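You operate a simulated robot arm through the tools that you are given. There is no shell and no other tool. Be economical: measure what you need, move in short steps, check, and stop when the job is done.

You are at the controls of a simulated two-armed robot. One attempt, no reset.

TASK
Top up the soap tank to its line from the green bottle.
Fine: bottle back on the ledge, tank lid shut. Set down upright: soap bottle.
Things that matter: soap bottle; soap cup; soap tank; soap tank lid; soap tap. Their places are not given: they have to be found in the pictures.

Only the result counts: the job must be done as asked and must still hold three seconds after the hand-in. Knocking over, shifting, dropping, spilling or breaking anything else fails it. A push-on lid holds only when it is set on centred and level and pressed home; a screw cap is set on level and turned clockwise until tight.

THE ROBOT
Two 7-joint arms with two-finger parallel grippers on one trunk that stands fixed in place. Base frame: the origin is at the foot of the trunk, x ahead of it, y to its left, z up; the work surface is at about z = 850. Readings come in mm, degrees, newtons and seconds.
The left shoulder is at [50, 209, 1271], the right one opposite. With the tool pointing down near the work surface each hand reaches from about 100 to 900 mm from the base axis, measured 20 degrees to its own side. Payload 4.4 kg a hand.
The TCP of each hand is the grasp point between the finger pads, 23 mm short of the fingertips. In the tool frame z runs along the fingers and y along their closing line. The gripper opens to 94 mm. The fingers are 38 mm wide and 10 mm thick; the gripper's body (54 by 96 mm) begins 39 mm behind the TCP.
Orientation is that of the tool frame in the base frame, as [roll, pitch, yaw] about the fixed x, y, z axes, in that order (R = Rz(yaw) Ry(pitch) Rx(roll)). With the fingers straight down and closing along the base's y, the tool's x points along the base's -x, its y along +y and its z along -z.

THE INTERFACE
- The arms move only by the tool jog_arm. It takes "left_rows", "right_rows" or both (then of equal length, played together; a hand with none holds still); each is a list of rows, each a list of 7 numbers: the shift along the tool's x, y, z in units of 300 mm (1.0 is 300 mm), then the turn, a rotation vector about the tool's x, y, z in units of 90 degrees (1.0 is 90 degrees), then the finger opening in mm, from 0 to 94. In form: [[dx, dy, dz, rx, ry, rz, hand], ...]. A call has 1 to 20 rows; each row is the pose to reach, as a shift and turn from the pose commanded when the call began, along the tool's axes at that moment. A call with a number of a shift or a turn outside -1 to 1 is refused whole. A row lasts 0.2 s, in which the tool goes at most 50 mm and 8.6 degrees; a call with a longer step from one row to the next is refused whole, and so is a gripper value outside its range. Where a pose cannot be reached the arm comes as near as it can. A force on the tool above 90 N (or 10 N above the force at the start of the call, whichever is more), or a blocked arm, ends the call early, and 0.2 s more pass. Each finger travels about 108 mm/s and halts on what it meets, pressing with about 40 N; the grip force reading is that of the motor and also rises with nothing between the fingers. The clock runs only during rows and for 0.2 s after the last one: add rows that repeat a pose to give the fingers time. The reply holds the time, the measured pose of the TCP, the force on the tool along the base axes, the opening and the grip force, in the units named above and with some noise, with the torque about the TCP (base axes, N m) and any sound that the robot's microphone picked up.
- Cameras (640 x 400 px; columns grow to the right, rows downward): "scene" is now at [144.5, -54.3, 1468.8]; the picture's right is [-0.57, -0.82, 0.00], its down [-0.26, 0.18, -0.95] and it looks along [0.78, -0.54, -0.32] (base axes); focal length 214 px, centre (320, 200). "left" rides on the left gripper at [86, -16, -74] in its tool frame; the picture's right is [0.18, 0.98, 0.00], its down [-0.58, 0.11, -0.81] and it looks along [-0.79, 0.15, 0.59] (tool axes); focal length 243 px, centre (320, 200). "right" rides on the right gripper at [86, 16, -74] in its tool frame; the picture's right is [-0.18, 0.98, 0.00], its down [-0.58, -0.11, -0.81] and it looks along [-0.79, -0.15, 0.59] (tool axes); focal length 243 px, centre (320, 200).
- grab_frame(camera): a new picture of that camera. No time passes.
- lift_body(by): slides the trunk up (or, below 0, down) by that many mm; the arms and the scene camera ride with it, the base frame stays. It gives what a move gives, with no picture.
- turn_head(pan, tilt): turns the head with the scene camera to pan (to the left, within 80 degrees either way) and tilt (down, from -29 to 69), counted from straight ahead of the robot. It gives what a move gives.
- measure_at(camera, pixels): there is no depth. For up to 12 entries [column, row, z] of the newest picture of that camera ("zoom" is the newest enlarged one), the place [x, y] in the base frame at which the ray of that pixel passes the height z, good to about 2 mm. No time passes.
- close_up(camera, box): a new picture of the part [left, top, right, bottom] of that camera's present view, enlarged. No time passes.
- close_job(): hands the job in; it is judged then, once.

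Work in short steps. Measure before you move; look again where a grasp or a placing could have gone wrong, and mend it. You have 80 turns and 44 pictures in all, those below and enlarged ones among them. Open the grippers and draw the arms clear of the work before you hand the job in, unless the task says otherwise; then end with one line.

The tools are called after "Request:" as a command line: name --argument value ..., lists and objects as JSON in quotes. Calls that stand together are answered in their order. jog_arm: Moves the arms, as the interface text tells. Its arguments: {"type":"object","properties":{"left_rows":{"type":"array","items":{"type":"array","items":{"type":"number"}}},"right_rows":{"type":"array","items":{"type":"array","items":{"type":"number"}}}},"required":[]} The other tools are called the same way: lift_body (by) slides the trunk up or down; turn_head (pan, tilt) turns the head that bears the scene camera; grab_frame (camera) takes a picture; measure_at (camera, pixels) gives the place at which the rays of pixels pass given heights; close_up (camera, box) takes an enlarged picture of a part of a camera's view; close_job () hands the job in.

At the start:

```text
t: 0.0
left_tool_pos: [432.3, -24.7, 1426.7]
left_tcp_rot: [180.0, 0.0, 180.0]
left_force: [-0.1, 0.8, 0.2]
left_torque: [0.0, -0.03, 0.01]
left_opening: 93.9
left_grasp_force: 0.1
right_tool_pos: [442.5, -469.0, 1376.9]
right_tcp_rot: [-179.9, 0.0, 179.9]
right_force: [-0.2, -0.4, 0.5]
right_torque: [-0.02, 0.02, -0.03]
right_opening: 93.9
right_grasp_force: 0.2
trunk travel left (down, up): [-350.0, 213.0]
head pan, tilt: [-34.8, 18.6]
```

scene: 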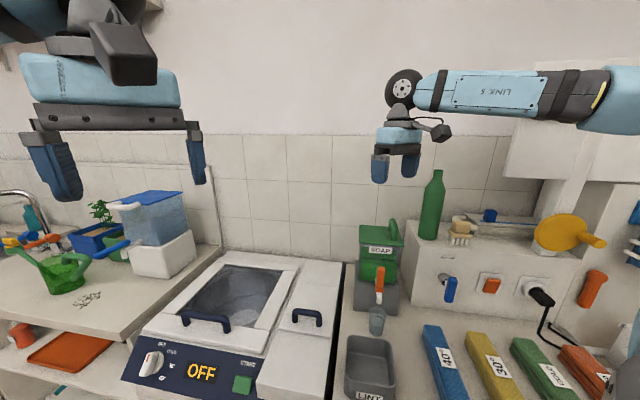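
right: 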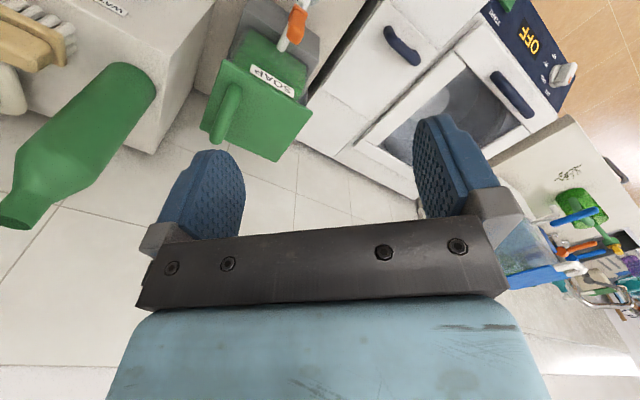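
left: 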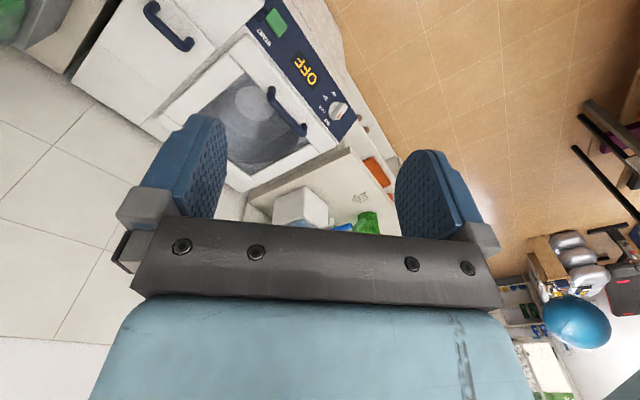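

The soap tank is near (378,265) and the green bottle near (432,205) on the ledge. I enlarge that region to see the details.

Request:
close_up --camera "scene" --box '[330, 150, 490, 350]'

Request:
close_up --camera "right" --box '[0, 0, 340, 212]'

```text
2.00 times, centred on (410, 250) of scene
```

zoom: 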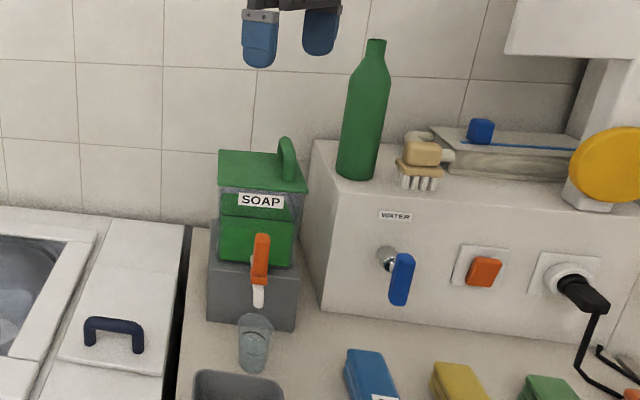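

```text
1.88 times, centred on (170, 106) of right
```

zoom: 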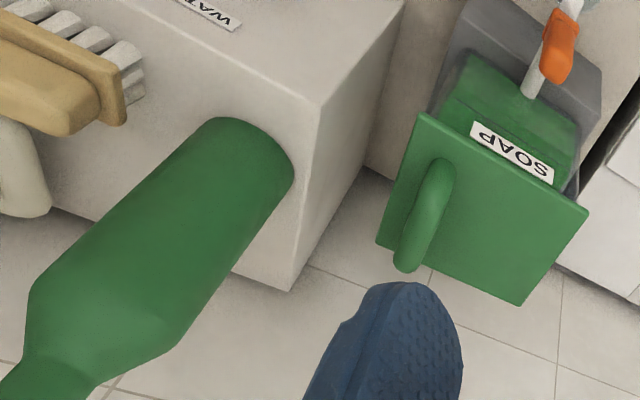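

I triangulate the bottle and tank by intersecting rays from both cameras at various heights.

Request:
measure_at --camera "scene" --pixels '[[411.5, 305, 850], [428.5, 238, 1000], [428.5, 238, 1050], [428.5, 238, 1100], [437.5, 170, 1250], [437.5, 170, 1300], [437.5, 170, 1350], [360, 225, 1050], [360, 225, 1100], [360, 225, 1150], [354, 311, 850], [398, 313, 850]]'

Request:
measure_at --camera "right" --pixels '[[137, 80, 1000], [137, 80, 1050], [137, 80, 1100], [15, 214, 1250], [15, 214, 1300], [15, 214, 1350], [201, 128, 1050], [201, 128, 1100], [201, 128, 1150], [278, 161, 1100], [312, 111, 1100], [226, 60, 1100]]'

```text
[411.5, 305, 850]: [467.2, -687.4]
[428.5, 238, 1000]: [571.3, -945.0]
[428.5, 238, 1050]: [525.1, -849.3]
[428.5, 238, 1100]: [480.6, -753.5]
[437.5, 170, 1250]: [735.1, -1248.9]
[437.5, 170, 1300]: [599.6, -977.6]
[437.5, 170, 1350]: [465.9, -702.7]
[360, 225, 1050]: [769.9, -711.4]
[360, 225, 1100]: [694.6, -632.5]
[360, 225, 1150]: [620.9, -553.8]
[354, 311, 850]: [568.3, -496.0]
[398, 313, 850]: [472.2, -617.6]
```

```text
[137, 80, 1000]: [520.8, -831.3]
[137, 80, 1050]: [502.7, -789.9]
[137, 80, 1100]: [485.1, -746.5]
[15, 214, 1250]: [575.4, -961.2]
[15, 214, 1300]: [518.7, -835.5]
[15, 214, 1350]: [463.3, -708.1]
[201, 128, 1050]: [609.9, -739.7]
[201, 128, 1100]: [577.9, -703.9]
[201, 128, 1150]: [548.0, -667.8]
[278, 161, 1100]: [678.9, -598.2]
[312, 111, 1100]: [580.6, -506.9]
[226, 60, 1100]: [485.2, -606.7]
```

The bottle stands at about (475,-735), z 1105–1350. The tank lid is about 135 mm square, turned roughly 45°, near (580,-605) at z~1120. I zoom in tighter to see the lid's hinge and handle.

Request:
close_up --camera "scene" --box '[345, 215, 417, 260]'

Request:
close_up --camera "right" --box '[190, 0, 330, 172]'

```text
8.89 times, centred on (381, 238) of scene
```

zoom: 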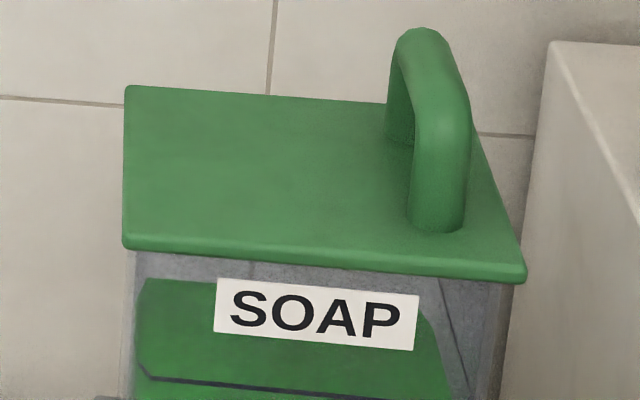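

```text
2.33 times, centred on (260, 86) of right
```

zoom: 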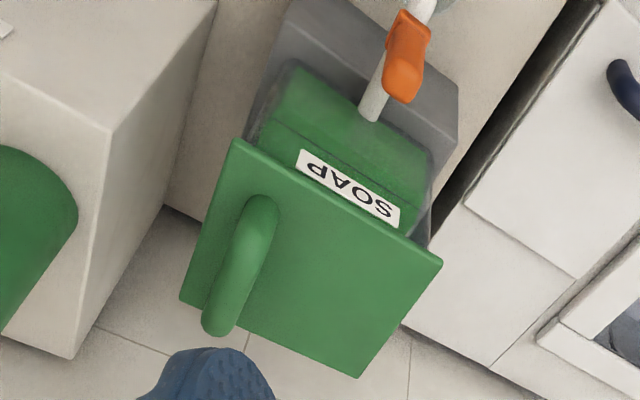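

The lid's handle is on the right (bottle) side, so the hinge must be on the left edge. I measure the lid corners and handle at several heights with both cameras.

Request:
measure_at --camera "scene" --pixels '[[359.1, 243.1, 1100], [359.1, 243.1, 1130], [403.5, 247.5, 1100], [403.5, 247.5, 1130], [359.1, 225.4, 1100], [359.1, 225.4, 1130], [394, 241, 1100], [394, 241, 1130], [395, 227, 1140], [395, 227, 1170], [392.5, 219.5, 1140], [392.5, 219.5, 1170]]'

Request:
measure_at --camera "right" --pixels '[[311.9, 113, 1100], [311.9, 113, 1130], [224, 60.3, 1100], [224, 60.3, 1130], [275.9, 162, 1100], [275.9, 162, 1130], [200, 129, 1100], [200, 129, 1130], [235, 89, 1140], [235, 89, 1170], [214, 136, 1140], [214, 136, 1170]]'

```text
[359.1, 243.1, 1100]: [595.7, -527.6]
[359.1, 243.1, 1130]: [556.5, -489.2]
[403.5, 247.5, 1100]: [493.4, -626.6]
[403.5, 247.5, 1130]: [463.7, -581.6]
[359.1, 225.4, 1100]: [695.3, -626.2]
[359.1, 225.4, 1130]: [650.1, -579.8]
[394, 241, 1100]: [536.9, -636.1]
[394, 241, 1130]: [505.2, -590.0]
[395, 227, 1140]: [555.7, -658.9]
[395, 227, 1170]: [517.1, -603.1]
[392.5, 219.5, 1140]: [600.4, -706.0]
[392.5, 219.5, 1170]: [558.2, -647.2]
```

```text
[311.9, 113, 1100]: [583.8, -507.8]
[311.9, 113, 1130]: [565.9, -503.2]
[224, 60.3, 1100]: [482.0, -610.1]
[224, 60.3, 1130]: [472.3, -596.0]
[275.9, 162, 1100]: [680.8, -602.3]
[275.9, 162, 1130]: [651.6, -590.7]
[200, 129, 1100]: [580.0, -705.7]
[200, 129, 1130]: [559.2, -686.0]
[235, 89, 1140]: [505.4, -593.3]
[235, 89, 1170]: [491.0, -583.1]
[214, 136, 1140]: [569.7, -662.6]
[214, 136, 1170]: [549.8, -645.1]
```

Lid top z≈1117. The hinge edge A–B is at v≈+48 and the handle at v≈-65 (v = along (0.707,0.707)), with the handle top at z≈1165. I'll have the right hand approach along u=(0.707,-0.707), pitched down, so I first yaw 45° and move closer.

Request:
jog_arm --right_rows '[[0, -0.03, 0.04, 0, 0, 0.08, 94], [0, -0.06, 0.08, 0, 0, 0.16, 94], [0, -0.1, 0.12, 0, 0, 0.25, 94], [0, -0.13, 0.16, 0, 0, 0.33, 94], [0, -0.16, 0.2, 0, 0, 0.42, 94], [0, -0.2, 0.25, 0, 0, 0.5, 94]]'

```text
t: 1.4
left_tool_pos: [431.6, -26.3, 1426.7]
left_tcp_rot: [-180.0, 0.1, -179.9]
left_force: [-0.4, 0.0, 0.8]
left_torque: [0.05, -0.05, 0.0]
left_opening: 94.0
left_grasp_force: 0.1
right_tool_pos: [441.3, -529.2, 1300.7]
right_tcp_rot: [-179.9, -0.1, 135.0]
right_force: [-0.9, -0.4, 0.0]
right_torque: [0.04, 0.0, 0.01]
right_opening: 94.1
right_grasp_force: 0.0
trunk travel left (down, up): [-350.0, 213.0]
head pan, tilt: [-34.8, 18.6]
```

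The yaw is good. Now I tilt the hand forward by 55° while moving to the stand-off in front of the handle.

Request:
jog_arm --right_rows '[[-0.02, 0, 0.04, 0, -0.087, 0, 94], [-0.04, 0, 0.09, 0, -0.175, 0, 94], [-0.06, 0, 0.13, 0, -0.262, 0, 94], [-0.09, -0.005, 0.18, 0, -0.349, 0, 94], [-0.11, -0.01, 0.22, 0, -0.436, 0, 94], [-0.13, -0.01, 0.27, 0, -0.524, 0, 94], [-0.157, -0.01, 0.313, 0, -0.611, 0, 94]]'

Request:
grab_frame --camera "right"

Request:
grab_frame --camera "scene"

```text
t: 3.0
left_tool_pos: [433.0, -25.5, 1427.5]
left_tcp_rot: [-179.9, 0.0, -180.0]
left_force: [0.2, 0.8, 0.5]
left_torque: [-0.01, 0.03, -0.01]
left_opening: 94.2
left_grasp_force: 0.1
right_tool_pos: [474.2, -563.8, 1207.7]
right_tcp_rot: [179.9, 55.0, 135.0]
right_force: [-0.3, -0.3, 0.5]
right_torque: [0.01, 0.04, -0.01]
right_opening: 94.0
right_grasp_force: 0.0
trunk travel left (down, up): [-350.0, 213.0]
head pan, tilt: [-34.8, 18.6]
```

```text
36 pictures are left
```

right: 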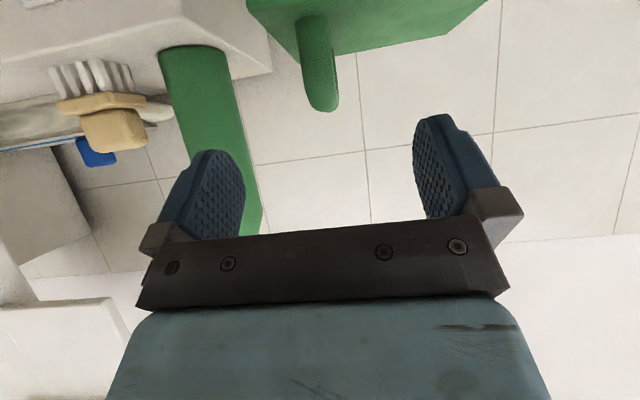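

```text
35 pictures are left
```

scene: 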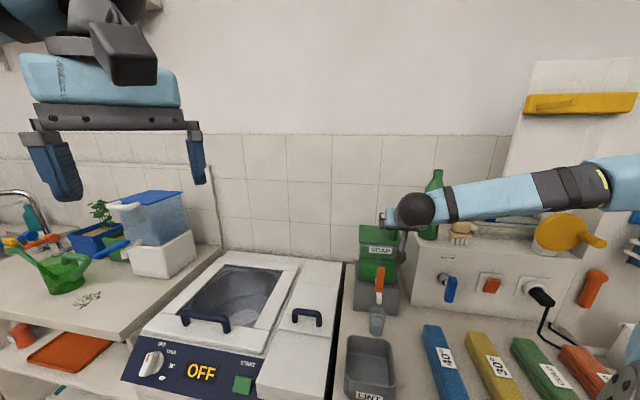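

The handle (320,60) lies centred between the fingers. I advance 100 mm along the fingers and then close.

Request:
jog_arm --right_rows '[[0, 0, 0.08, 0, 0, 0, 94], [0, 0, 0.16, 0, 0, 0, 94], [0, 0, 0.24, 0, 0, 0, 94], [0, 0, 0.3, 0, 0, 0, 94], [0, 0, 0.333, 0, 0, 0, 94]]'

Request:
grab_frame --camera "right"

```text
t: 4.2
left_tool_pos: [429.8, -22.9, 1427.5]
left_tcp_rot: [-179.9, 0.1, 180.0]
left_force: [-0.8, -0.2, -0.1]
left_torque: [-0.02, -0.04, 0.0]
left_opening: 94.1
left_grasp_force: 0.0
right_tool_pos: [531.9, -619.9, 1153.3]
right_tcp_rot: [179.9, 55.2, 134.9]
right_force: [-2.3, 1.6, 8.5]
right_torque: [0.25, -0.26, 0.13]
right_opening: 93.5
right_grasp_force: 0.1
trunk travel left (down, up): [-350.0, 213.0]
head pan, tilt: [-34.8, 18.6]
```

```text
34 pictures are left
```

right: 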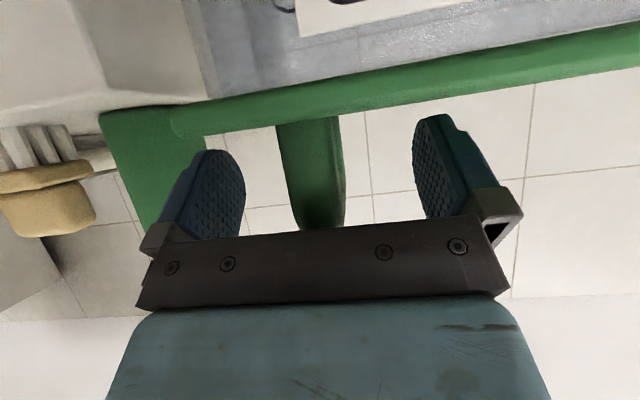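

Light contact (8.5 N) with the lid, so I back up 4 mm and close on the bar.

Request:
jog_arm --right_rows '[[-0.011, 0, -0.008, 0, 0, 0, 94], [-0.011, 0, -0.008, 0, 0, 0, 60], [-0.011, 0, -0.008, 0, 0, 0, 30], [-0.011, 0, -0.008, 0, 0, 0, 0], [-0.011, 0, -0.008, 0, 0, 0, 0], [-0.011, 0, -0.008, 0, 0, 0, 0]]'

```text
t: 5.6
left_tool_pos: [432.6, -25.3, 1427.9]
left_tcp_rot: [-180.0, -0.1, -180.0]
left_force: [0.2, 0.9, -0.1]
left_torque: [-0.02, -0.02, 0.0]
left_opening: 94.1
left_grasp_force: 0.2
right_tool_pos: [531.9, -619.2, 1155.3]
right_tcp_rot: [-180.0, 54.9, 135.0]
right_force: [1.9, 4.7, -1.2]
right_torque: [0.06, 0.1, -0.02]
right_opening: 19.7
right_grasp_force: 44.8
trunk travel left (down, up): [-350.0, 213.0]
head pan, tilt: [-34.8, 18.6]
```

Gripped on the 20 mm bar. I try opening the lid by 16° along an arc about the left edge (hinge at v≈48, z≈1112) and watch the forces.

Request:
jog_arm --right_rows '[[-0.0207, 0.011, -0.0145, 0.0255, 0, -0.0364, 0], [-0.0407, 0.0237, -0.0285, 0.051, 0, -0.0728, 0], [-0.0598, 0.0378, -0.0419, 0.0765, 0, -0.1092, 0], [-0.0782, 0.0537, -0.0548, 0.102, 0, -0.1456, 0]]'

Request:
close_up --camera "scene" --box '[335, 190, 431, 310]'

```text
t: 6.6
left_tool_pos: [428.9, -25.0, 1427.9]
left_tcp_rot: [-179.9, 0.1, -180.0]
left_force: [0.1, -0.3, 0.6]
left_torque: [0.01, 0.04, 0.02]
left_opening: 94.2
left_grasp_force: 0.1
right_tool_pos: [541.2, -610.4, 1185.1]
right_tcp_rot: [-153.4, 52.0, 156.4]
right_force: [-9.9, -4.0, 5.5]
right_torque: [0.16, 0.3, 0.1]
right_opening: 19.8
right_grasp_force: 44.7
trunk travel left (down, up): [-350.0, 213.0]
head pan, tilt: [-34.8, 18.6]
```

```text
3.33 times, centred on (383, 250) of scene
```

zoom: 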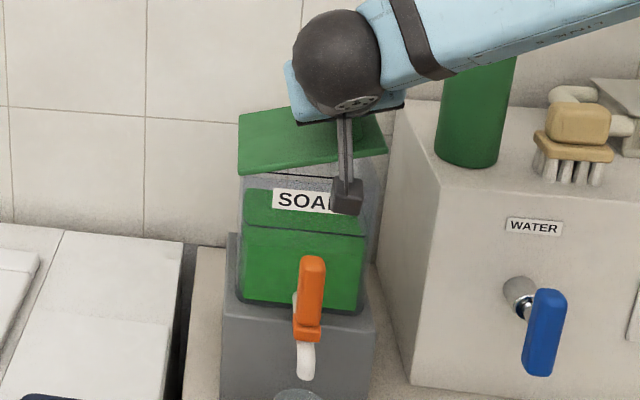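

The lid is hinged on the left and swings with low forces. I continue the arc by 42°.

Request:
jog_arm --right_rows '[[-0.0357, 0.0202, -0.025, 0.0446, 0, -0.0637, 0], [-0.0692, 0.0456, -0.0484, 0.0893, 0, -0.1274, 0], [-0.0998, 0.0757, -0.0698, 0.1339, 0, -0.1911, 0], [-0.1272, 0.1102, -0.089, 0.1786, 0, -0.2548, 0], [-0.151, 0.1485, -0.1056, 0.2232, 0, -0.3185, 0], [-0.1708, 0.1901, -0.1195, 0.2679, 0, -0.3822, 0]]'

```text
t: 8.0
left_tool_pos: [426.0, -24.1, 1430.2]
left_tcp_rot: [-179.8, 0.3, -179.9]
left_force: [0.3, 0.7, -0.6]
left_torque: [0.0, 0.02, -0.05]
left_opening: 94.0
left_grasp_force: 0.0
right_tool_pos: [592.5, -559.9, 1236.3]
right_tcp_rot: [-109.2, 26.5, -174.4]
right_force: [3.5, -34.3, 65.7]
right_torque: [1.09, 1.86, 1.05]
right_opening: 20.5
right_grasp_force: 44.8
trunk travel left (down, up): [-350.0, 213.0]
head pan, tilt: [-34.8, 18.6]
```

Forces rose to 65 N because the hinge is about 10 mm higher than I assumed. A circle through the readings puts it near v=48, z=1122. I relieve the load and proceed with the corrected arc.

Request:
jog_arm --right_rows '[[0.0123, -0.0283, 0.0086, 0, 0, 0, 0], [0.0123, -0.0283, 0.0086, 0, 0, 0, 0], [-0.0235, -0.012, -0.0164, 0.0446, 0, -0.0637, 0], [-0.0576, 0.0093, -0.0403, 0.0893, 0, -0.1274, 0]]'

Request:
close_up --camera "scene" --box '[335, 170, 431, 290]'

```text
t: 9.0
left_tool_pos: [429.2, -21.8, 1426.5]
left_tcp_rot: [180.0, 0.1, 180.0]
left_force: [0.0, 0.0, -0.2]
left_torque: [0.03, -0.02, 0.02]
left_opening: 94.0
left_grasp_force: 0.1
right_tool_pos: [607.3, -543.5, 1240.3]
right_tcp_rot: [-100.3, 14.9, -171.3]
right_force: [13.8, -7.8, 39.0]
right_torque: [0.96, -0.05, -0.77]
right_opening: 19.9
right_grasp_force: 45.2
trunk travel left (down, up): [-350.0, 213.0]
head pan, tilt: [-34.8, 18.6]
```

```text
3.33 times, centred on (383, 230) of scene
```

zoom: 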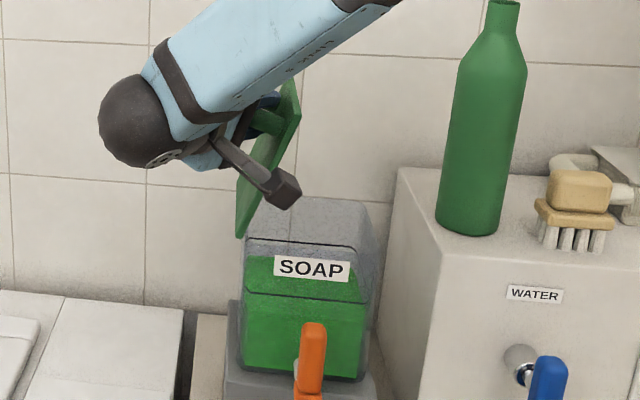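

The lid is at about 70° and the tank is open. The current soap level and a darker line above it are visible. I continue the swing past vertical.

Request:
jog_arm --right_rows '[[-0.0401, 0.0002, -0.0281, 0.0446, 0, -0.0637, 0], [-0.074, 0.0217, -0.0518, 0.0893, 0, -0.1274, 0], [-0.1059, 0.0483, -0.0741, 0.1339, 0, -0.1911, 0], [-0.134, 0.0807, -0.0938, 0.1786, 0, -0.2548, 0]]'

Request:
close_up --camera "scene" --box '[335, 170, 431, 290]'

```text
t: 10.0
left_tool_pos: [432.4, -21.7, 1427.4]
left_tcp_rot: [-179.7, 0.0, -180.0]
left_force: [-0.4, 0.2, -0.7]
left_torque: [-0.03, 0.0, -0.01]
left_opening: 94.0
left_grasp_force: 0.0
right_tool_pos: [646.2, -504.1, 1230.0]
right_tcp_rot: [-84.0, -8.3, -170.4]
right_force: [16.9, 8.2, 19.9]
right_torque: [0.33, -0.99, 0.13]
right_opening: 19.9
right_grasp_force: 45.0
trunk travel left (down, up): [-350.0, 213.0]
head pan, tilt: [-34.8, 18.6]
```

```text
3.33 times, centred on (383, 230) of scene
```

zoom: 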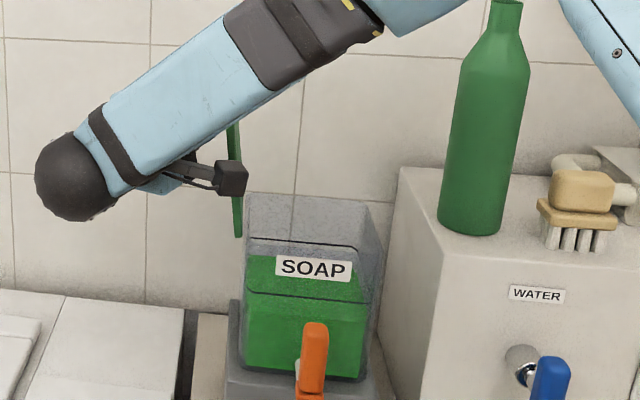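

The lid is just past vertical. I push 10° further, then open the fingers a bit.

Request:
jog_arm --right_rows '[[-0.0259, 0.0117, -0.0181, 0.0319, 0, -0.0455, 0], [-0.0508, 0.0257, -0.0355, 0.0638, 0, -0.091, 0], [-0.0508, 0.0257, -0.0355, 0.0638, 0, -0.091, 0]]'

```text
t: 10.8
left_tool_pos: [430.3, -22.2, 1427.1]
left_tcp_rot: [-179.9, 0.0, 180.0]
left_force: [-0.4, -0.9, 0.7]
left_torque: [-0.01, -0.02, 0.0]
left_opening: 93.9
left_grasp_force: 0.0
right_tool_pos: [657.4, -495.2, 1221.7]
right_tcp_rot: [-78.0, -16.0, -171.6]
right_force: [25.1, 0.1, 39.9]
right_torque: [0.63, -0.83, -0.49]
right_opening: 20.7
right_grasp_force: 44.5
trunk travel left (down, up): [-350.0, 213.0]
head pan, tilt: [-34.8, 18.6]
```

Now release and back out 120 mm along the fingers.

Request:
jog_arm --right_rows '[[0, 0, 0, 0, 0, 0, 40], [0, 0, 0, 0, 0, 0, 60], [0, 0, 0, 0, 0, 0, 60], [0, 0, -0.1, 0, 0, 0, 60], [0, 0, -0.22, 0, 0, 0, 60], [0, 0, -0.34, 0, 0, 0, 60], [0, 0, -0.4, 0, 0, 0, 60]]'

Request:
grab_frame --camera "scene"

```text
t: 12.4
left_tool_pos: [431.6, -24.5, 1427.8]
left_tcp_rot: [180.0, 0.0, 180.0]
left_force: [0.8, 0.8, -0.1]
left_torque: [0.0, 0.02, -0.02]
left_opening: 94.0
left_grasp_force: 0.1
right_tool_pos: [658.1, -497.1, 1216.6]
right_tcp_rot: [-78.4, -16.3, -171.5]
right_force: [0.0, 0.1, 0.5]
right_torque: [0.02, 0.01, -0.03]
right_opening: 60.3
right_grasp_force: 0.0
right hand out of reach, approached as far as the arm can: row 4, 5, 6, 7
trunk travel left (down, up): [-350.0, 213.0]
head pan, tilt: [-34.8, 18.6]
```

```text
30 pictures are left
```

scene: 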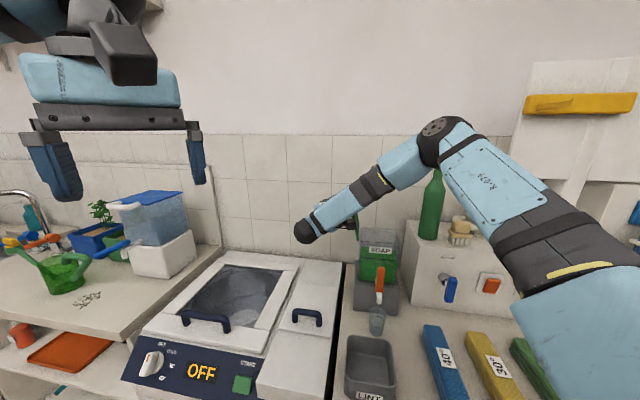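

The lid stays open, with zero force on the tool. The straight retreat is unreachable, so I slide out along the bar (-u) instead.

Request:
jog_arm --right_rows '[[0.038, 0, -0.055, 0, 0, 0, 60], [0.076, 0, -0.11, 0, 0, 0, 60], [0.115, 0, -0.164, 0, 0, 0, 60], [0.153, 0, -0.218, 0, 0, 0, 60], [0.191, 0, -0.273, 0, 0, 0, 60]]'

```text
t: 13.6
left_tool_pos: [432.1, -26.9, 1427.8]
left_tcp_rot: [-179.9, 0.0, 179.9]
left_force: [-0.3, 0.6, 0.7]
left_torque: [0.02, 0.03, 0.0]
left_opening: 93.9
left_grasp_force: 0.0
right_tool_pos: [615.1, -507.0, 1231.3]
right_tcp_rot: [-78.4, -16.3, -171.5]
right_force: [0.4, -0.1, -0.4]
right_torque: [-0.05, -0.02, 0.01]
right_opening: 60.1
right_grasp_force: 0.0
right hand out of reach, approached as far as the arm can: row 1, 2, 3, 4, 5
trunk travel left (down, up): [-350.0, 213.0]
head pan, tilt: [-34.8, 18.6]
```

The hand moved somewhat towards -v rather than straight back, so I check the picture.

Request:
close_up --camera "scene" --box '[271, 155, 431, 275]'

Request:
grab_frame --camera "right"

```text
3.33 times, centred on (351, 215) of scene
```

zoom: 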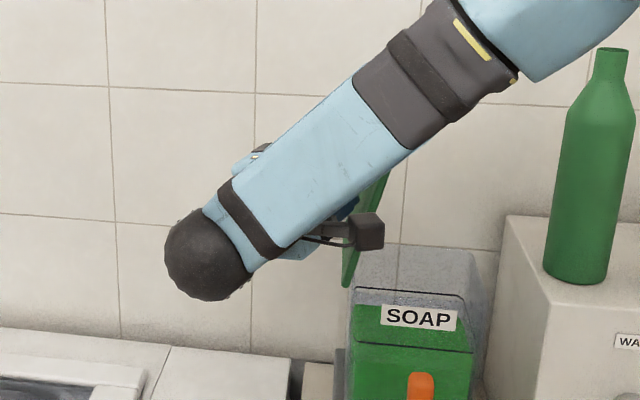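

```text
28 pictures are left
```

right: 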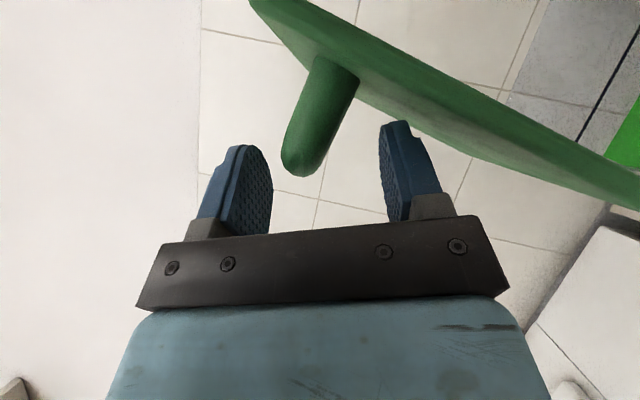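

The hand's extreme roll limits it and the lid followed back to about 75°. I roll the hand back 35° to regain reach while easing backward.

Request:
jog_arm --right_rows '[[0, 0, 0, -0.0446, 0, 0.0637, 80], [0, 0, 0, -0.0893, 0, 0.1274, 80], [0, 0, 0, -0.1339, 0, 0.1911, 80], [0, 0, 0, -0.1786, 0, 0.2548, 80], [0, 0, 0, -0.2232, 0, 0.3185, 80]]'

Request:
close_up --camera "scene" --box '[271, 155, 431, 275]'

```text
t: 14.8
left_tool_pos: [431.9, -25.9, 1427.7]
left_tcp_rot: [179.9, 0.1, 180.0]
left_force: [-0.4, 0.1, 0.1]
left_torque: [0.0, 0.0, 0.02]
left_opening: 93.9
left_grasp_force: 0.1
right_tool_pos: [616.7, -504.3, 1228.3]
right_tcp_rot: [-98.8, 12.3, -171.1]
right_force: [-0.1, -0.6, -0.2]
right_torque: [-0.03, 0.02, -0.01]
right_opening: 80.0
right_grasp_force: 0.1
trunk travel left (down, up): [-350.0, 213.0]
head pan, tilt: [-34.8, 18.6]
```

```text
3.33 times, centred on (351, 215) of scene
```

zoom: 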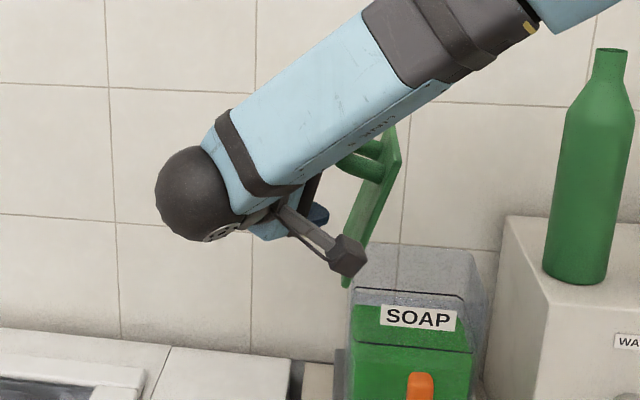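

The hand is free now and the lid stays at about 75°. I slide out along -u by 120 mm.

Request:
jog_arm --right_rows '[[0.046, 0, -0.066, 0, 0, 0, 80], [0.092, 0, -0.131, 0, 0, 0, 80], [0.138, 0, -0.197, 0, 0, 0, 80], [0.184, 0, -0.262, 0, 0, 0, 80], [0.23, 0, -0.328, 0, 0, 0, 80]]'

Request:
close_up --camera "scene" --box '[271, 155, 431, 275]'

```text
t: 16.0
left_tool_pos: [431.6, -26.2, 1427.4]
left_tcp_rot: [-179.9, 0.0, -180.0]
left_force: [0.3, 0.7, -0.5]
left_torque: [0.02, -0.04, 0.0]
left_opening: 93.9
left_grasp_force: 0.2
right_tool_pos: [533.7, -420.6, 1228.2]
right_tcp_rot: [-98.8, 12.2, -170.9]
right_force: [-0.1, 1.2, 0.0]
right_torque: [0.01, 0.0, 0.0]
right_opening: 80.1
right_grasp_force: 0.0
trunk travel left (down, up): [-350.0, 213.0]
head pan, tilt: [-34.8, 18.6]
```

```text
3.33 times, centred on (351, 215) of scene
```

zoom: 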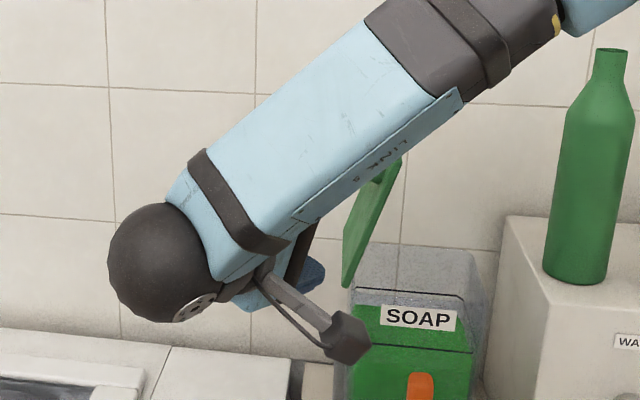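

The lid holds itself open at about 75° by friction, which is good for pouring. Triangulation puts the ledge top at z≈1089 and the bottle axis at about (497,-778), top ≈1330. I unroll the hand and move it in front of the bottle.

Request:
jog_arm --right_rows '[[0.0715, -0.0337, 0.0501, -0.0478, 0, 0.0683, 90], [0.143, -0.0674, 0.1002, -0.0956, 0, 0.1365, 90], [0.2145, -0.1011, 0.1503, -0.1434, 0, 0.2048, 90], [0.286, -0.1348, 0.2004, -0.1912, 0, 0.273, 90], [0.3575, -0.1685, 0.2505, -0.239, 0, 0.3413, 90], [0.429, -0.2022, 0.3006, -0.2868, 0, 0.4095, 90], [0.5005, -0.2359, 0.3507, -0.3346, 0, 0.4778, 94], [0.572, -0.2696, 0.4008, -0.3824, 0, 0.546, 94], [0.6435, -0.3033, 0.4509, -0.4302, 0, 0.6143, 94], [0.715, -0.337, 0.501, -0.478, 0, 0.6825, 94]]'

Request:
grab_frame --camera "right"

Request:
close_up --camera "scene" --box '[321, 170, 481, 310]'

```text
t: 18.2
left_tool_pos: [430.6, -24.8, 1427.2]
left_tcp_rot: [-180.0, 0.2, -180.0]
left_force: [-0.6, -0.6, -0.4]
left_torque: [0.02, -0.03, -0.02]
left_opening: 94.2
left_grasp_force: 0.1
right_tool_pos: [336.2, -617.4, 1260.1]
right_tcp_rot: [179.8, 55.0, 134.8]
right_force: [-1.5, -0.7, -1.0]
right_torque: [0.02, -0.01, 0.02]
right_opening: 93.6
right_grasp_force: 0.1
trunk travel left (down, up): [-350.0, 213.0]
head pan, tilt: [-34.8, 18.6]
```

```text
25 pictures are left
```

right: 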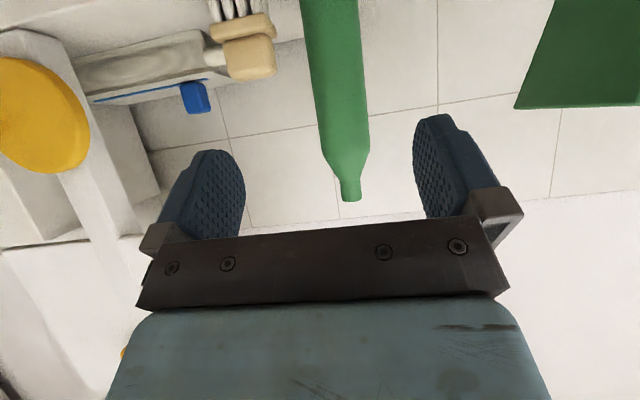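

```text
2.86 times, centred on (401, 240) of scene
```

zoom: 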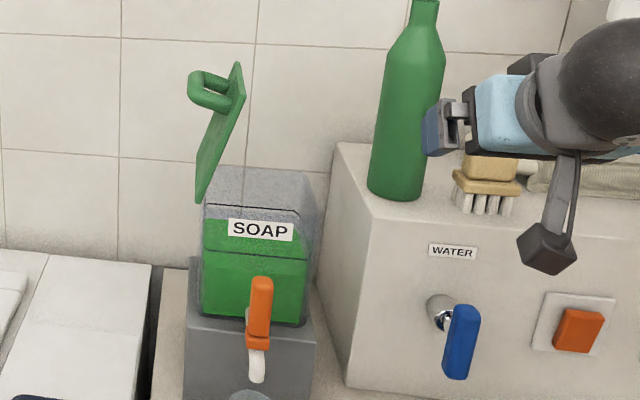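

The bottle lies ahead with its mouth at (350,197). I verify its axis with the hand camera.

Request:
measure_at --camera "right" --pixels '[[351, 198, 1320], [351, 198, 1330], [351, 198, 1340], [344, 150, 1260], [344, 150, 1280], [333, 60, 1170], [333, 60, 1190], [333, 60, 1210], [330, 20, 1150]]'

Request:
measure_at --camera "scene" --pixels '[[438.5, 170.5, 1320], [438.5, 170.5, 1330], [438.5, 170.5, 1340], [427.5, 241, 1089], [432, 205, 1200]]'

```text
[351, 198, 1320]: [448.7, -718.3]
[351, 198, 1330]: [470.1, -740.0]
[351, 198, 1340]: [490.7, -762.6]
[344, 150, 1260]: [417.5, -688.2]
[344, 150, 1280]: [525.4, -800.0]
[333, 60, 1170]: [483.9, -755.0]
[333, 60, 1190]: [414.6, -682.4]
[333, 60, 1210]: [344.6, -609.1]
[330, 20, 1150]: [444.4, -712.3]
```

```text
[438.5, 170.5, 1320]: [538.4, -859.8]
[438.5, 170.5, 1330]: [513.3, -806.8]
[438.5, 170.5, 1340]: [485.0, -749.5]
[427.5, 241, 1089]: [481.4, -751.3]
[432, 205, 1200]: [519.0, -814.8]
```

The axis is at about u=888, v=-191 (u, v in the 45° frame). I flatten the hand to 10° pitch so the palm clears the bottle, and move to a stand-off at z 1205.

Request:
jog_arm --right_rows '[[-0.0132, 0.0067, 0.0987, 0, -0.0694, 0, 94], [-0.0264, 0.0133, 0.1973, 0, -0.1389, 0, 94], [-0.0395, 0.02, 0.296, 0, -0.2083, 0, 94], [-0.0527, 0.0267, 0.3947, 0, -0.2778, 0, 94]]'

Request:
grab_frame --camera "right"

```text
t: 19.2
left_tool_pos: [434.1, -24.6, 1426.3]
left_tcp_rot: [180.0, -0.1, 180.0]
left_force: [0.1, -0.6, 0.3]
left_torque: [0.02, 0.01, -0.03]
left_opening: 93.7
left_grasp_force: 0.0
right_tool_pos: [422.5, -652.6, 1222.6]
right_tcp_rot: [180.0, 74.2, 135.1]
right_force: [-1.0, 0.9, 0.2]
right_torque: [0.0, 0.01, -0.05]
right_opening: 94.0
right_grasp_force: 0.0
right hand out of reach, approached as far as the arm can: row 3, 4
trunk travel left (down, up): [-350.0, 213.0]
head pan, tilt: [-34.8, 18.6]
```

```text
23 pictures are left
```

right: 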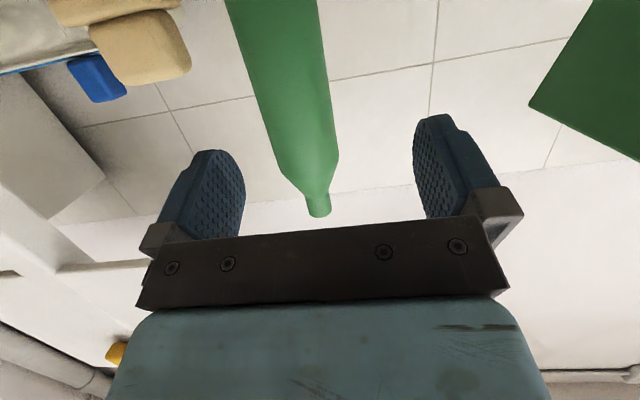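

The arm hit a wrist limit, stopping at 16° pitch and v≈-163. I lower the trunk 90 mm, with nothing below the hand at u=760, so the hand can be more level.

Request:
lift_body --by -90

```text
t: 20.4
left_tool_pos: [432.7, -24.0, 1337.6]
left_tcp_rot: [-180.0, 0.0, 180.0]
left_force: [0.7, 0.3, -0.8]
left_torque: [0.02, -0.01, 0.0]
left_opening: 94.2
left_grasp_force: 0.0
right_tool_pos: [421.0, -653.3, 1133.8]
right_tcp_rot: [179.7, 74.3, 134.7]
right_force: [-0.8, -0.3, -0.6]
right_torque: [-0.03, 0.0, -0.02]
right_opening: 94.1
right_grasp_force: 0.0
trunk travel left (down, up): [-260.0, 303.0]
head pan, tilt: [-34.8, 18.6]
```

I raise and align to the stand-off at v=-191, z=1200.

Request:
jog_arm --right_rows '[[-0.08, -0.03, 0.007, 0, -0.014, 0, 94], [-0.16, -0.06, 0.014, 0, -0.028, 0, 94], [-0.235, -0.0893, 0.022, 0, -0.041, 0, 94]]'

Request:
grab_frame --camera "right"

```text
t: 21.2
left_tool_pos: [432.3, -25.2, 1337.3]
left_tcp_rot: [-180.0, 0.1, 180.0]
left_force: [0.0, 1.3, 0.3]
left_torque: [0.0, -0.03, -0.01]
left_opening: 94.0
left_grasp_force: 0.0
right_tool_pos: [419.2, -689.7, 1196.6]
right_tcp_rot: [179.5, 78.0, 134.8]
right_force: [-0.5, -0.3, 1.0]
right_torque: [0.02, 0.0, -0.01]
right_opening: 93.8
right_grasp_force: 0.1
trunk travel left (down, up): [-260.0, 303.0]
head pan, tilt: [-34.8, 18.6]
```

```text
22 pictures are left
```

right: 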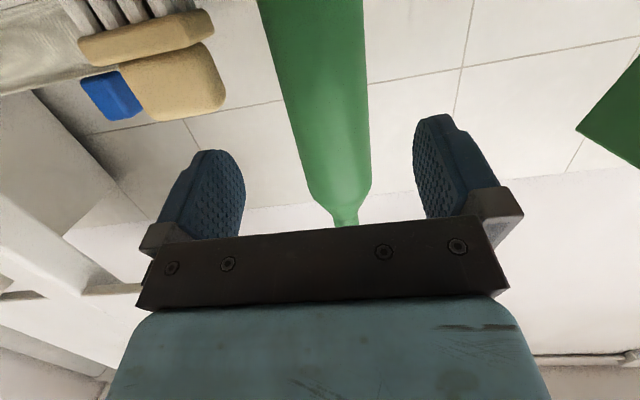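

The pose is reached. I check the brush position and the bottle's sides before advancing.

Request:
measure_at --camera "right" --pixels '[[222, 100, 1120], [222, 100, 1140], [190, 20, 1120], [300, 140, 1240], [367, 110, 1240], [292, 100, 1220], [368, 90, 1220]]'

Request:
close_up --camera "scene" --box '[360, 130, 500, 230]'

```text
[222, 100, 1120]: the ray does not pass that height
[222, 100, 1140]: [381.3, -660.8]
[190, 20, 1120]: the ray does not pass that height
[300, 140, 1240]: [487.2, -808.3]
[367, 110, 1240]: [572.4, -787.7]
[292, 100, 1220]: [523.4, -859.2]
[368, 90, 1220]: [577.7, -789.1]
```

```text
4.00 times, centred on (430, 180) of scene
```

zoom: 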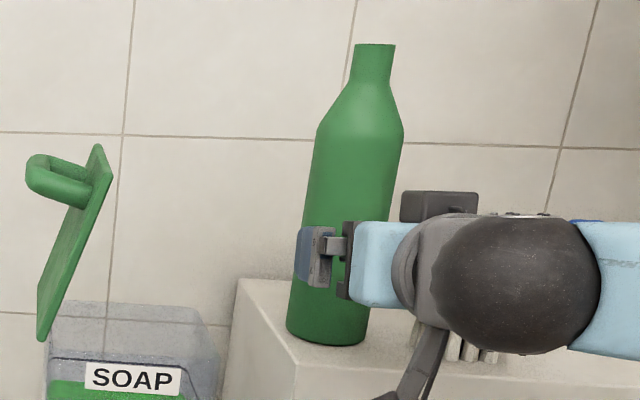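

The bottle is centred (v≈-189, width ~62 mm). I advance 98 mm horizontally.

Request:
jog_arm --right_rows '[[-0.017, 0, 0.08, 0, 0, 0, 94], [-0.034, 0, 0.16, 0, 0, 0, 94], [-0.051, 0, 0.24, 0, 0, 0, 94], [-0.068, 0, 0.32, 0, 0, 0, 94]]'

Request:
grab_frame --camera "right"

```text
t: 22.2
left_tool_pos: [431.6, -24.8, 1335.2]
left_tcp_rot: [179.9, 0.0, 180.0]
left_force: [0.2, -0.1, 0.5]
left_torque: [0.0, -0.02, -0.05]
left_opening: 93.9
left_grasp_force: 0.1
right_tool_pos: [490.3, -758.9, 1198.0]
right_tcp_rot: [179.5, 77.9, 134.8]
right_force: [-0.9, 0.7, -0.2]
right_torque: [-0.07, -0.02, -0.01]
right_opening: 94.1
right_grasp_force: 0.1
trunk travel left (down, up): [-260.0, 303.0]
head pan, tilt: [-34.8, 18.6]
```

```text
20 pictures are left
```

right: 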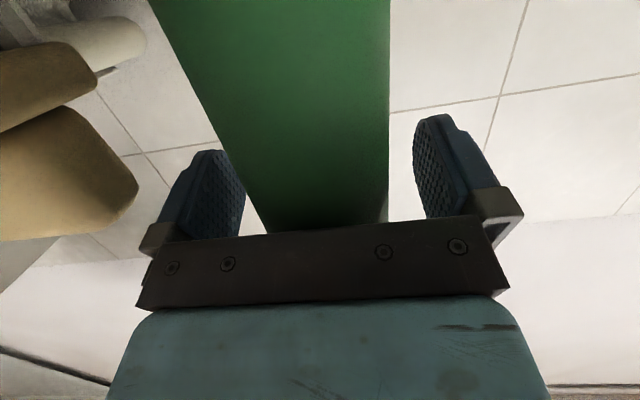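

The bottle is between the fingers without contact. I close the gripper.

Request:
jog_arm --right_rows '[[0, 0, 0, 0, 0, 0, 80], [0, 0, 0, 0, 0, 0, 65], [0, 0, 0, 0, 0, 0, 50], [0, 0, 0, 0, 0, 0, 40], [0, 0, 0, 0, 0, 0, 40]]'

```text
t: 23.4
left_tool_pos: [431.6, -25.0, 1336.2]
left_tcp_rot: [180.0, 0.1, 180.0]
left_force: [0.2, -0.7, 0.0]
left_torque: [0.0, -0.01, 0.01]
left_opening: 94.0
left_grasp_force: 0.0
right_tool_pos: [489.8, -758.4, 1197.8]
right_tcp_rot: [179.6, 78.0, 134.8]
right_force: [0.1, -0.1, 0.8]
right_torque: [-0.08, -0.13, -0.03]
right_opening: 60.6
right_grasp_force: 39.8
trunk travel left (down, up): [-260.0, 303.0]
head pan, tilt: [-34.8, 18.6]
```

Gripped at 60.6 mm. I note this pose (489.8, -758.4, 1197.8) for the return and lift 60 mm.

Request:
jog_arm --right_rows '[[-0.065, 0, -0.014, 0, 0, 0, 40], [-0.13, 0, -0.028, 0, 0, 0, 40], [-0.196, 0, -0.042, 0, 0, 0, 40]]'

```text
t: 24.2
left_tool_pos: [432.0, -24.5, 1337.1]
left_tcp_rot: [-180.0, 0.0, 180.0]
left_force: [-0.4, -0.3, -0.3]
left_torque: [-0.03, -0.01, 0.0]
left_opening: 94.0
left_grasp_force: 0.0
right_tool_pos: [490.7, -760.5, 1258.4]
right_tcp_rot: [179.8, 77.8, 135.0]
right_force: [0.9, 1.1, -4.9]
right_torque: [0.0, -0.01, -0.03]
right_opening: 60.6
right_grasp_force: 40.1
trunk travel left (down, up): [-260.0, 303.0]
head pan, tilt: [-34.8, 18.6]
```

The bottle weighs about 5 N. I move over to the tank side (u=827, v=-135, z=1240) while tilting 40° towards the tank.

Request:
jog_arm --right_rows '[[0.0165, 0.0311, -0.0292, 0.0154, 0, -0.0725, 40], [0.0329, 0.0622, -0.0583, 0.0308, 0, -0.1449, 40], [0.0494, 0.0934, -0.0875, 0.0462, 0, -0.2174, 40], [0.0658, 0.1245, -0.1167, 0.0616, 0, -0.2898, 40], [0.0823, 0.1556, -0.1458, 0.077, 0, -0.3623, 40], [0.0987, 0.1867, -0.175, 0.0924, 0, -0.4347, 40]]'

Request:
close_up --camera "scene" --box '[311, 120, 471, 240]'

```text
t: 25.6
left_tool_pos: [433.6, -25.3, 1337.2]
left_tcp_rot: [180.0, -0.1, 180.0]
left_force: [0.2, 1.0, 0.3]
left_torque: [0.0, 0.01, -0.01]
left_opening: 94.0
left_grasp_force: 0.0
right_tool_pos: [487.8, -678.0, 1240.9]
right_tcp_rot: [-104.0, 48.5, -153.1]
right_force: [-0.5, 0.5, -5.2]
right_torque: [0.01, -0.02, -0.02]
right_opening: 60.9
right_grasp_force: 39.8
trunk travel left (down, up): [-260.0, 303.0]
head pan, tilt: [-34.8, 18.6]
```

```text
3.33 times, centred on (391, 180) of scene
```

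zoom: 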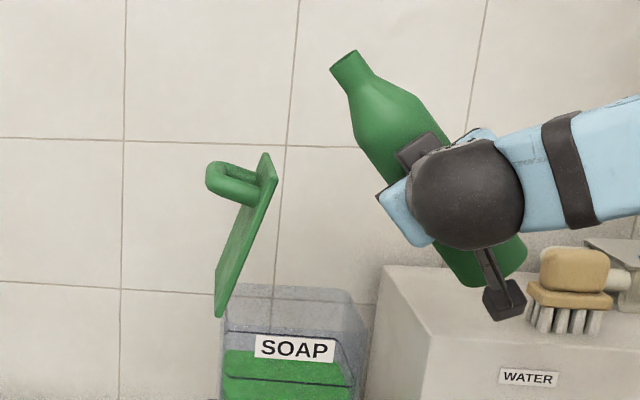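

No flow yet. The mouth is over the tank at about (v -46). I tilt on to 70°, keeping the mouth above the opening.

Request:
jog_arm --right_rows '[[0.0193, -0.0106, 0.0041, 0.0173, 0, -0.0815, 40], [0.0385, -0.0212, 0.0082, 0.0347, 0, -0.163, 40], [0.0578, -0.0318, 0.0123, 0.052, 0, -0.2445, 40], [0.077, -0.0424, 0.0164, 0.0693, 0, -0.326, 40]]'

Request:
close_up --camera "scene" --box '[330, 160, 442, 280]'

```text
t: 26.6
left_tool_pos: [433.4, -24.3, 1336.3]
left_tcp_rot: [-180.0, 0.0, -180.0]
left_force: [0.0, 0.8, 0.3]
left_torque: [-0.02, 0.03, 0.01]
left_opening: 93.9
left_grasp_force: 0.0
right_tool_pos: [470.0, -696.8, 1231.3]
right_tcp_rot: [-94.5, 19.5, -147.6]
right_force: [0.7, 0.2, -4.9]
right_torque: [0.0, -0.01, -0.02]
right_opening: 60.8
right_grasp_force: 39.5
trunk travel left (down, up): [-260.0, 303.0]
head pan, tilt: [-34.8, 18.6]
```

```text
3.33 times, centred on (386, 220) of scene
```

zoom: 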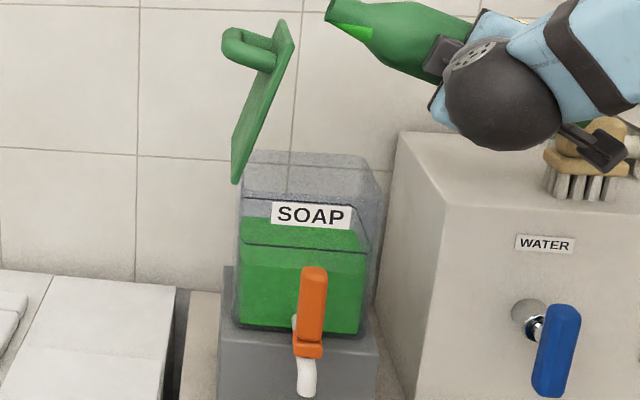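

Soap is visible in the bottle neck, near the mouth. I zoom on the tank to distinguish the line from the current level.

Request:
close_up --camera "scene" --box '[352, 200, 404, 266]'

```text
6.06 times, centred on (378, 233) of scene
```

zoom: 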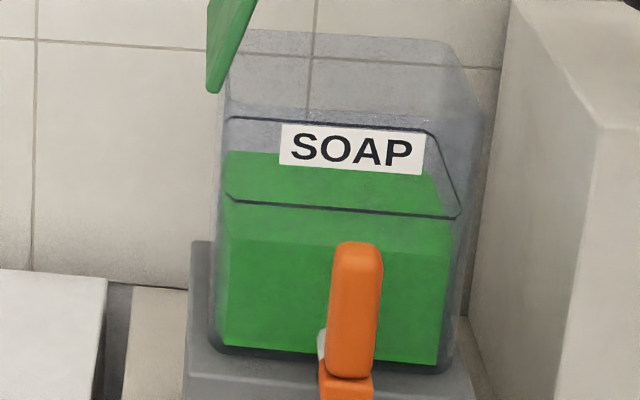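

The fill line is the dark ring, with the front at y≈195–215 in the zoom. The surface is about 20 mm below it (back edge y≈152 against ring 120). I verify the mouth position, then tilt a bit more.

Request:
measure_at --camera "scene" --pixels '[[388.5, 164.5, 1278], [388.5, 164.5, 1285]]'

Request:
jog_arm --right_rows '[[0.0166, 0.0222, 0.0035, 0.0115, 0, -0.0544, 40], [0.0332, 0.0444, 0.007, 0.0231, 0, -0.1087, 40], [0.0332, 0.0444, 0.007, 0.0231, 0, -0.1087, 40]]'

Request:
close_up --camera "scene" --box '[335, 160, 431, 270]'

```text
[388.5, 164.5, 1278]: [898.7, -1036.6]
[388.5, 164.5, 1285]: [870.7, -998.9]
```

```text
t: 27.4
left_tool_pos: [431.9, -25.6, 1337.4]
left_tcp_rot: [180.0, 0.0, 179.9]
left_force: [0.3, -0.2, 0.0]
left_torque: [0.02, 0.0, -0.05]
left_opening: 93.9
left_grasp_force: 0.1
right_tool_pos: [465.0, -700.6, 1216.1]
right_tcp_rot: [-92.2, 9.8, -147.0]
right_force: [-0.1, 0.1, 0.5]
right_torque: [0.01, -0.06, 0.04]
right_opening: 60.6
right_grasp_force: 40.6
trunk travel left (down, up): [-260.0, 303.0]
head pan, tilt: [-34.8, 18.6]
```

```text
3.64 times, centred on (383, 215) of scene
```

zoom: 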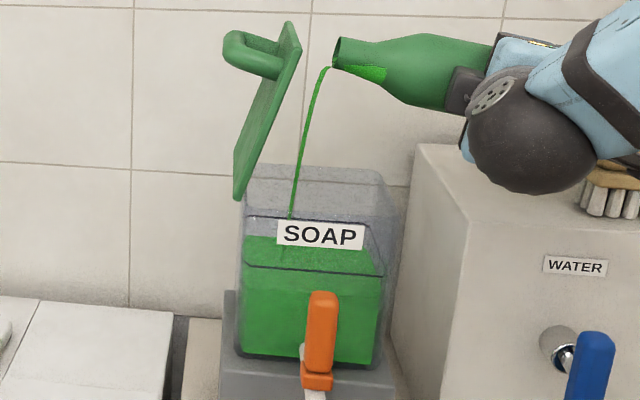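

Soap is flowing into the tank. But the force reading lost the bottle's weight, so the bottle base is probably touching the brush behind. I raise 22 mm at once.

Request:
jog_arm --right_rows '[[-0.0062, -0.0362, -0.0013, 0, 0, 0, 40], [-0.0124, -0.0723, -0.0026, 0, 0, 0, 40]]'

Request:
grab_frame --camera "scene"

```text
t: 28.1
left_tool_pos: [431.4, -25.8, 1335.5]
left_tcp_rot: [180.0, 0.1, 179.9]
left_force: [-0.5, 0.8, -0.6]
left_torque: [0.03, -0.02, -0.01]
left_opening: 94.2
left_grasp_force: 0.0
right_tool_pos: [466.1, -700.1, 1238.7]
right_tcp_rot: [-92.2, 10.0, -147.0]
right_force: [0.5, 0.7, -4.3]
right_torque: [0.04, -0.02, -0.02]
right_opening: 60.7
right_grasp_force: 40.3
trunk travel left (down, up): [-260.0, 303.0]
head pan, tilt: [-34.8, 18.6]
```

```text
15 pictures are left
```

scene: 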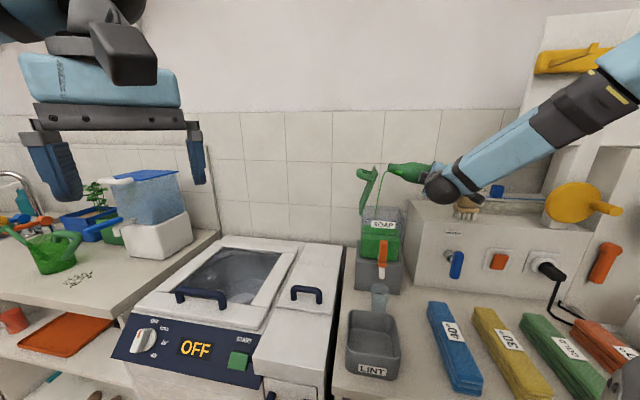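

The weight is back (4.3 N) and the soap still flows into the tank. I shift the mouth 10 mm to the right for margin and hold for about a second.

Request:
jog_arm --right_rows '[[0.0321, -0.0058, 0.0068, 0, 0, 0, 40], [0.0321, -0.0058, 0.0068, 0, 0, 0, 40], [0.0321, -0.0058, 0.0068, 0, 0, 0, 40], [0.0321, -0.0058, 0.0068, 0, 0, 0, 40], [0.0321, -0.0058, 0.0068, 0, 0, 0, 40]]'

Request:
close_up --camera "scene" --box '[348, 165, 428, 265]'

```text
t: 29.2
left_tool_pos: [431.7, -25.1, 1337.1]
left_tcp_rot: [-180.0, 0.0, -179.9]
left_force: [-0.4, 0.1, 0.8]
left_torque: [0.02, 0.03, 0.03]
left_opening: 93.9
left_grasp_force: 0.0
right_tool_pos: [458.7, -707.0, 1238.3]
right_tcp_rot: [-92.2, 9.9, -146.9]
right_force: [-0.7, -0.2, -5.1]
right_torque: [0.04, -0.06, -0.01]
right_opening: 60.8
right_grasp_force: 40.0
trunk travel left (down, up): [-260.0, 303.0]
head pan, tilt: [-34.8, 18.6]
```

```text
4.00 times, centred on (388, 215) of scene
```

zoom: 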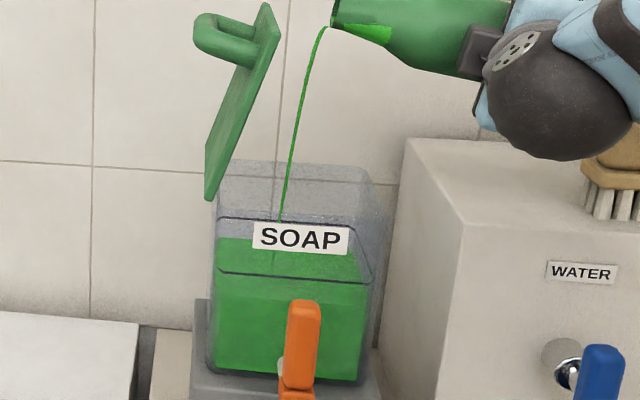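

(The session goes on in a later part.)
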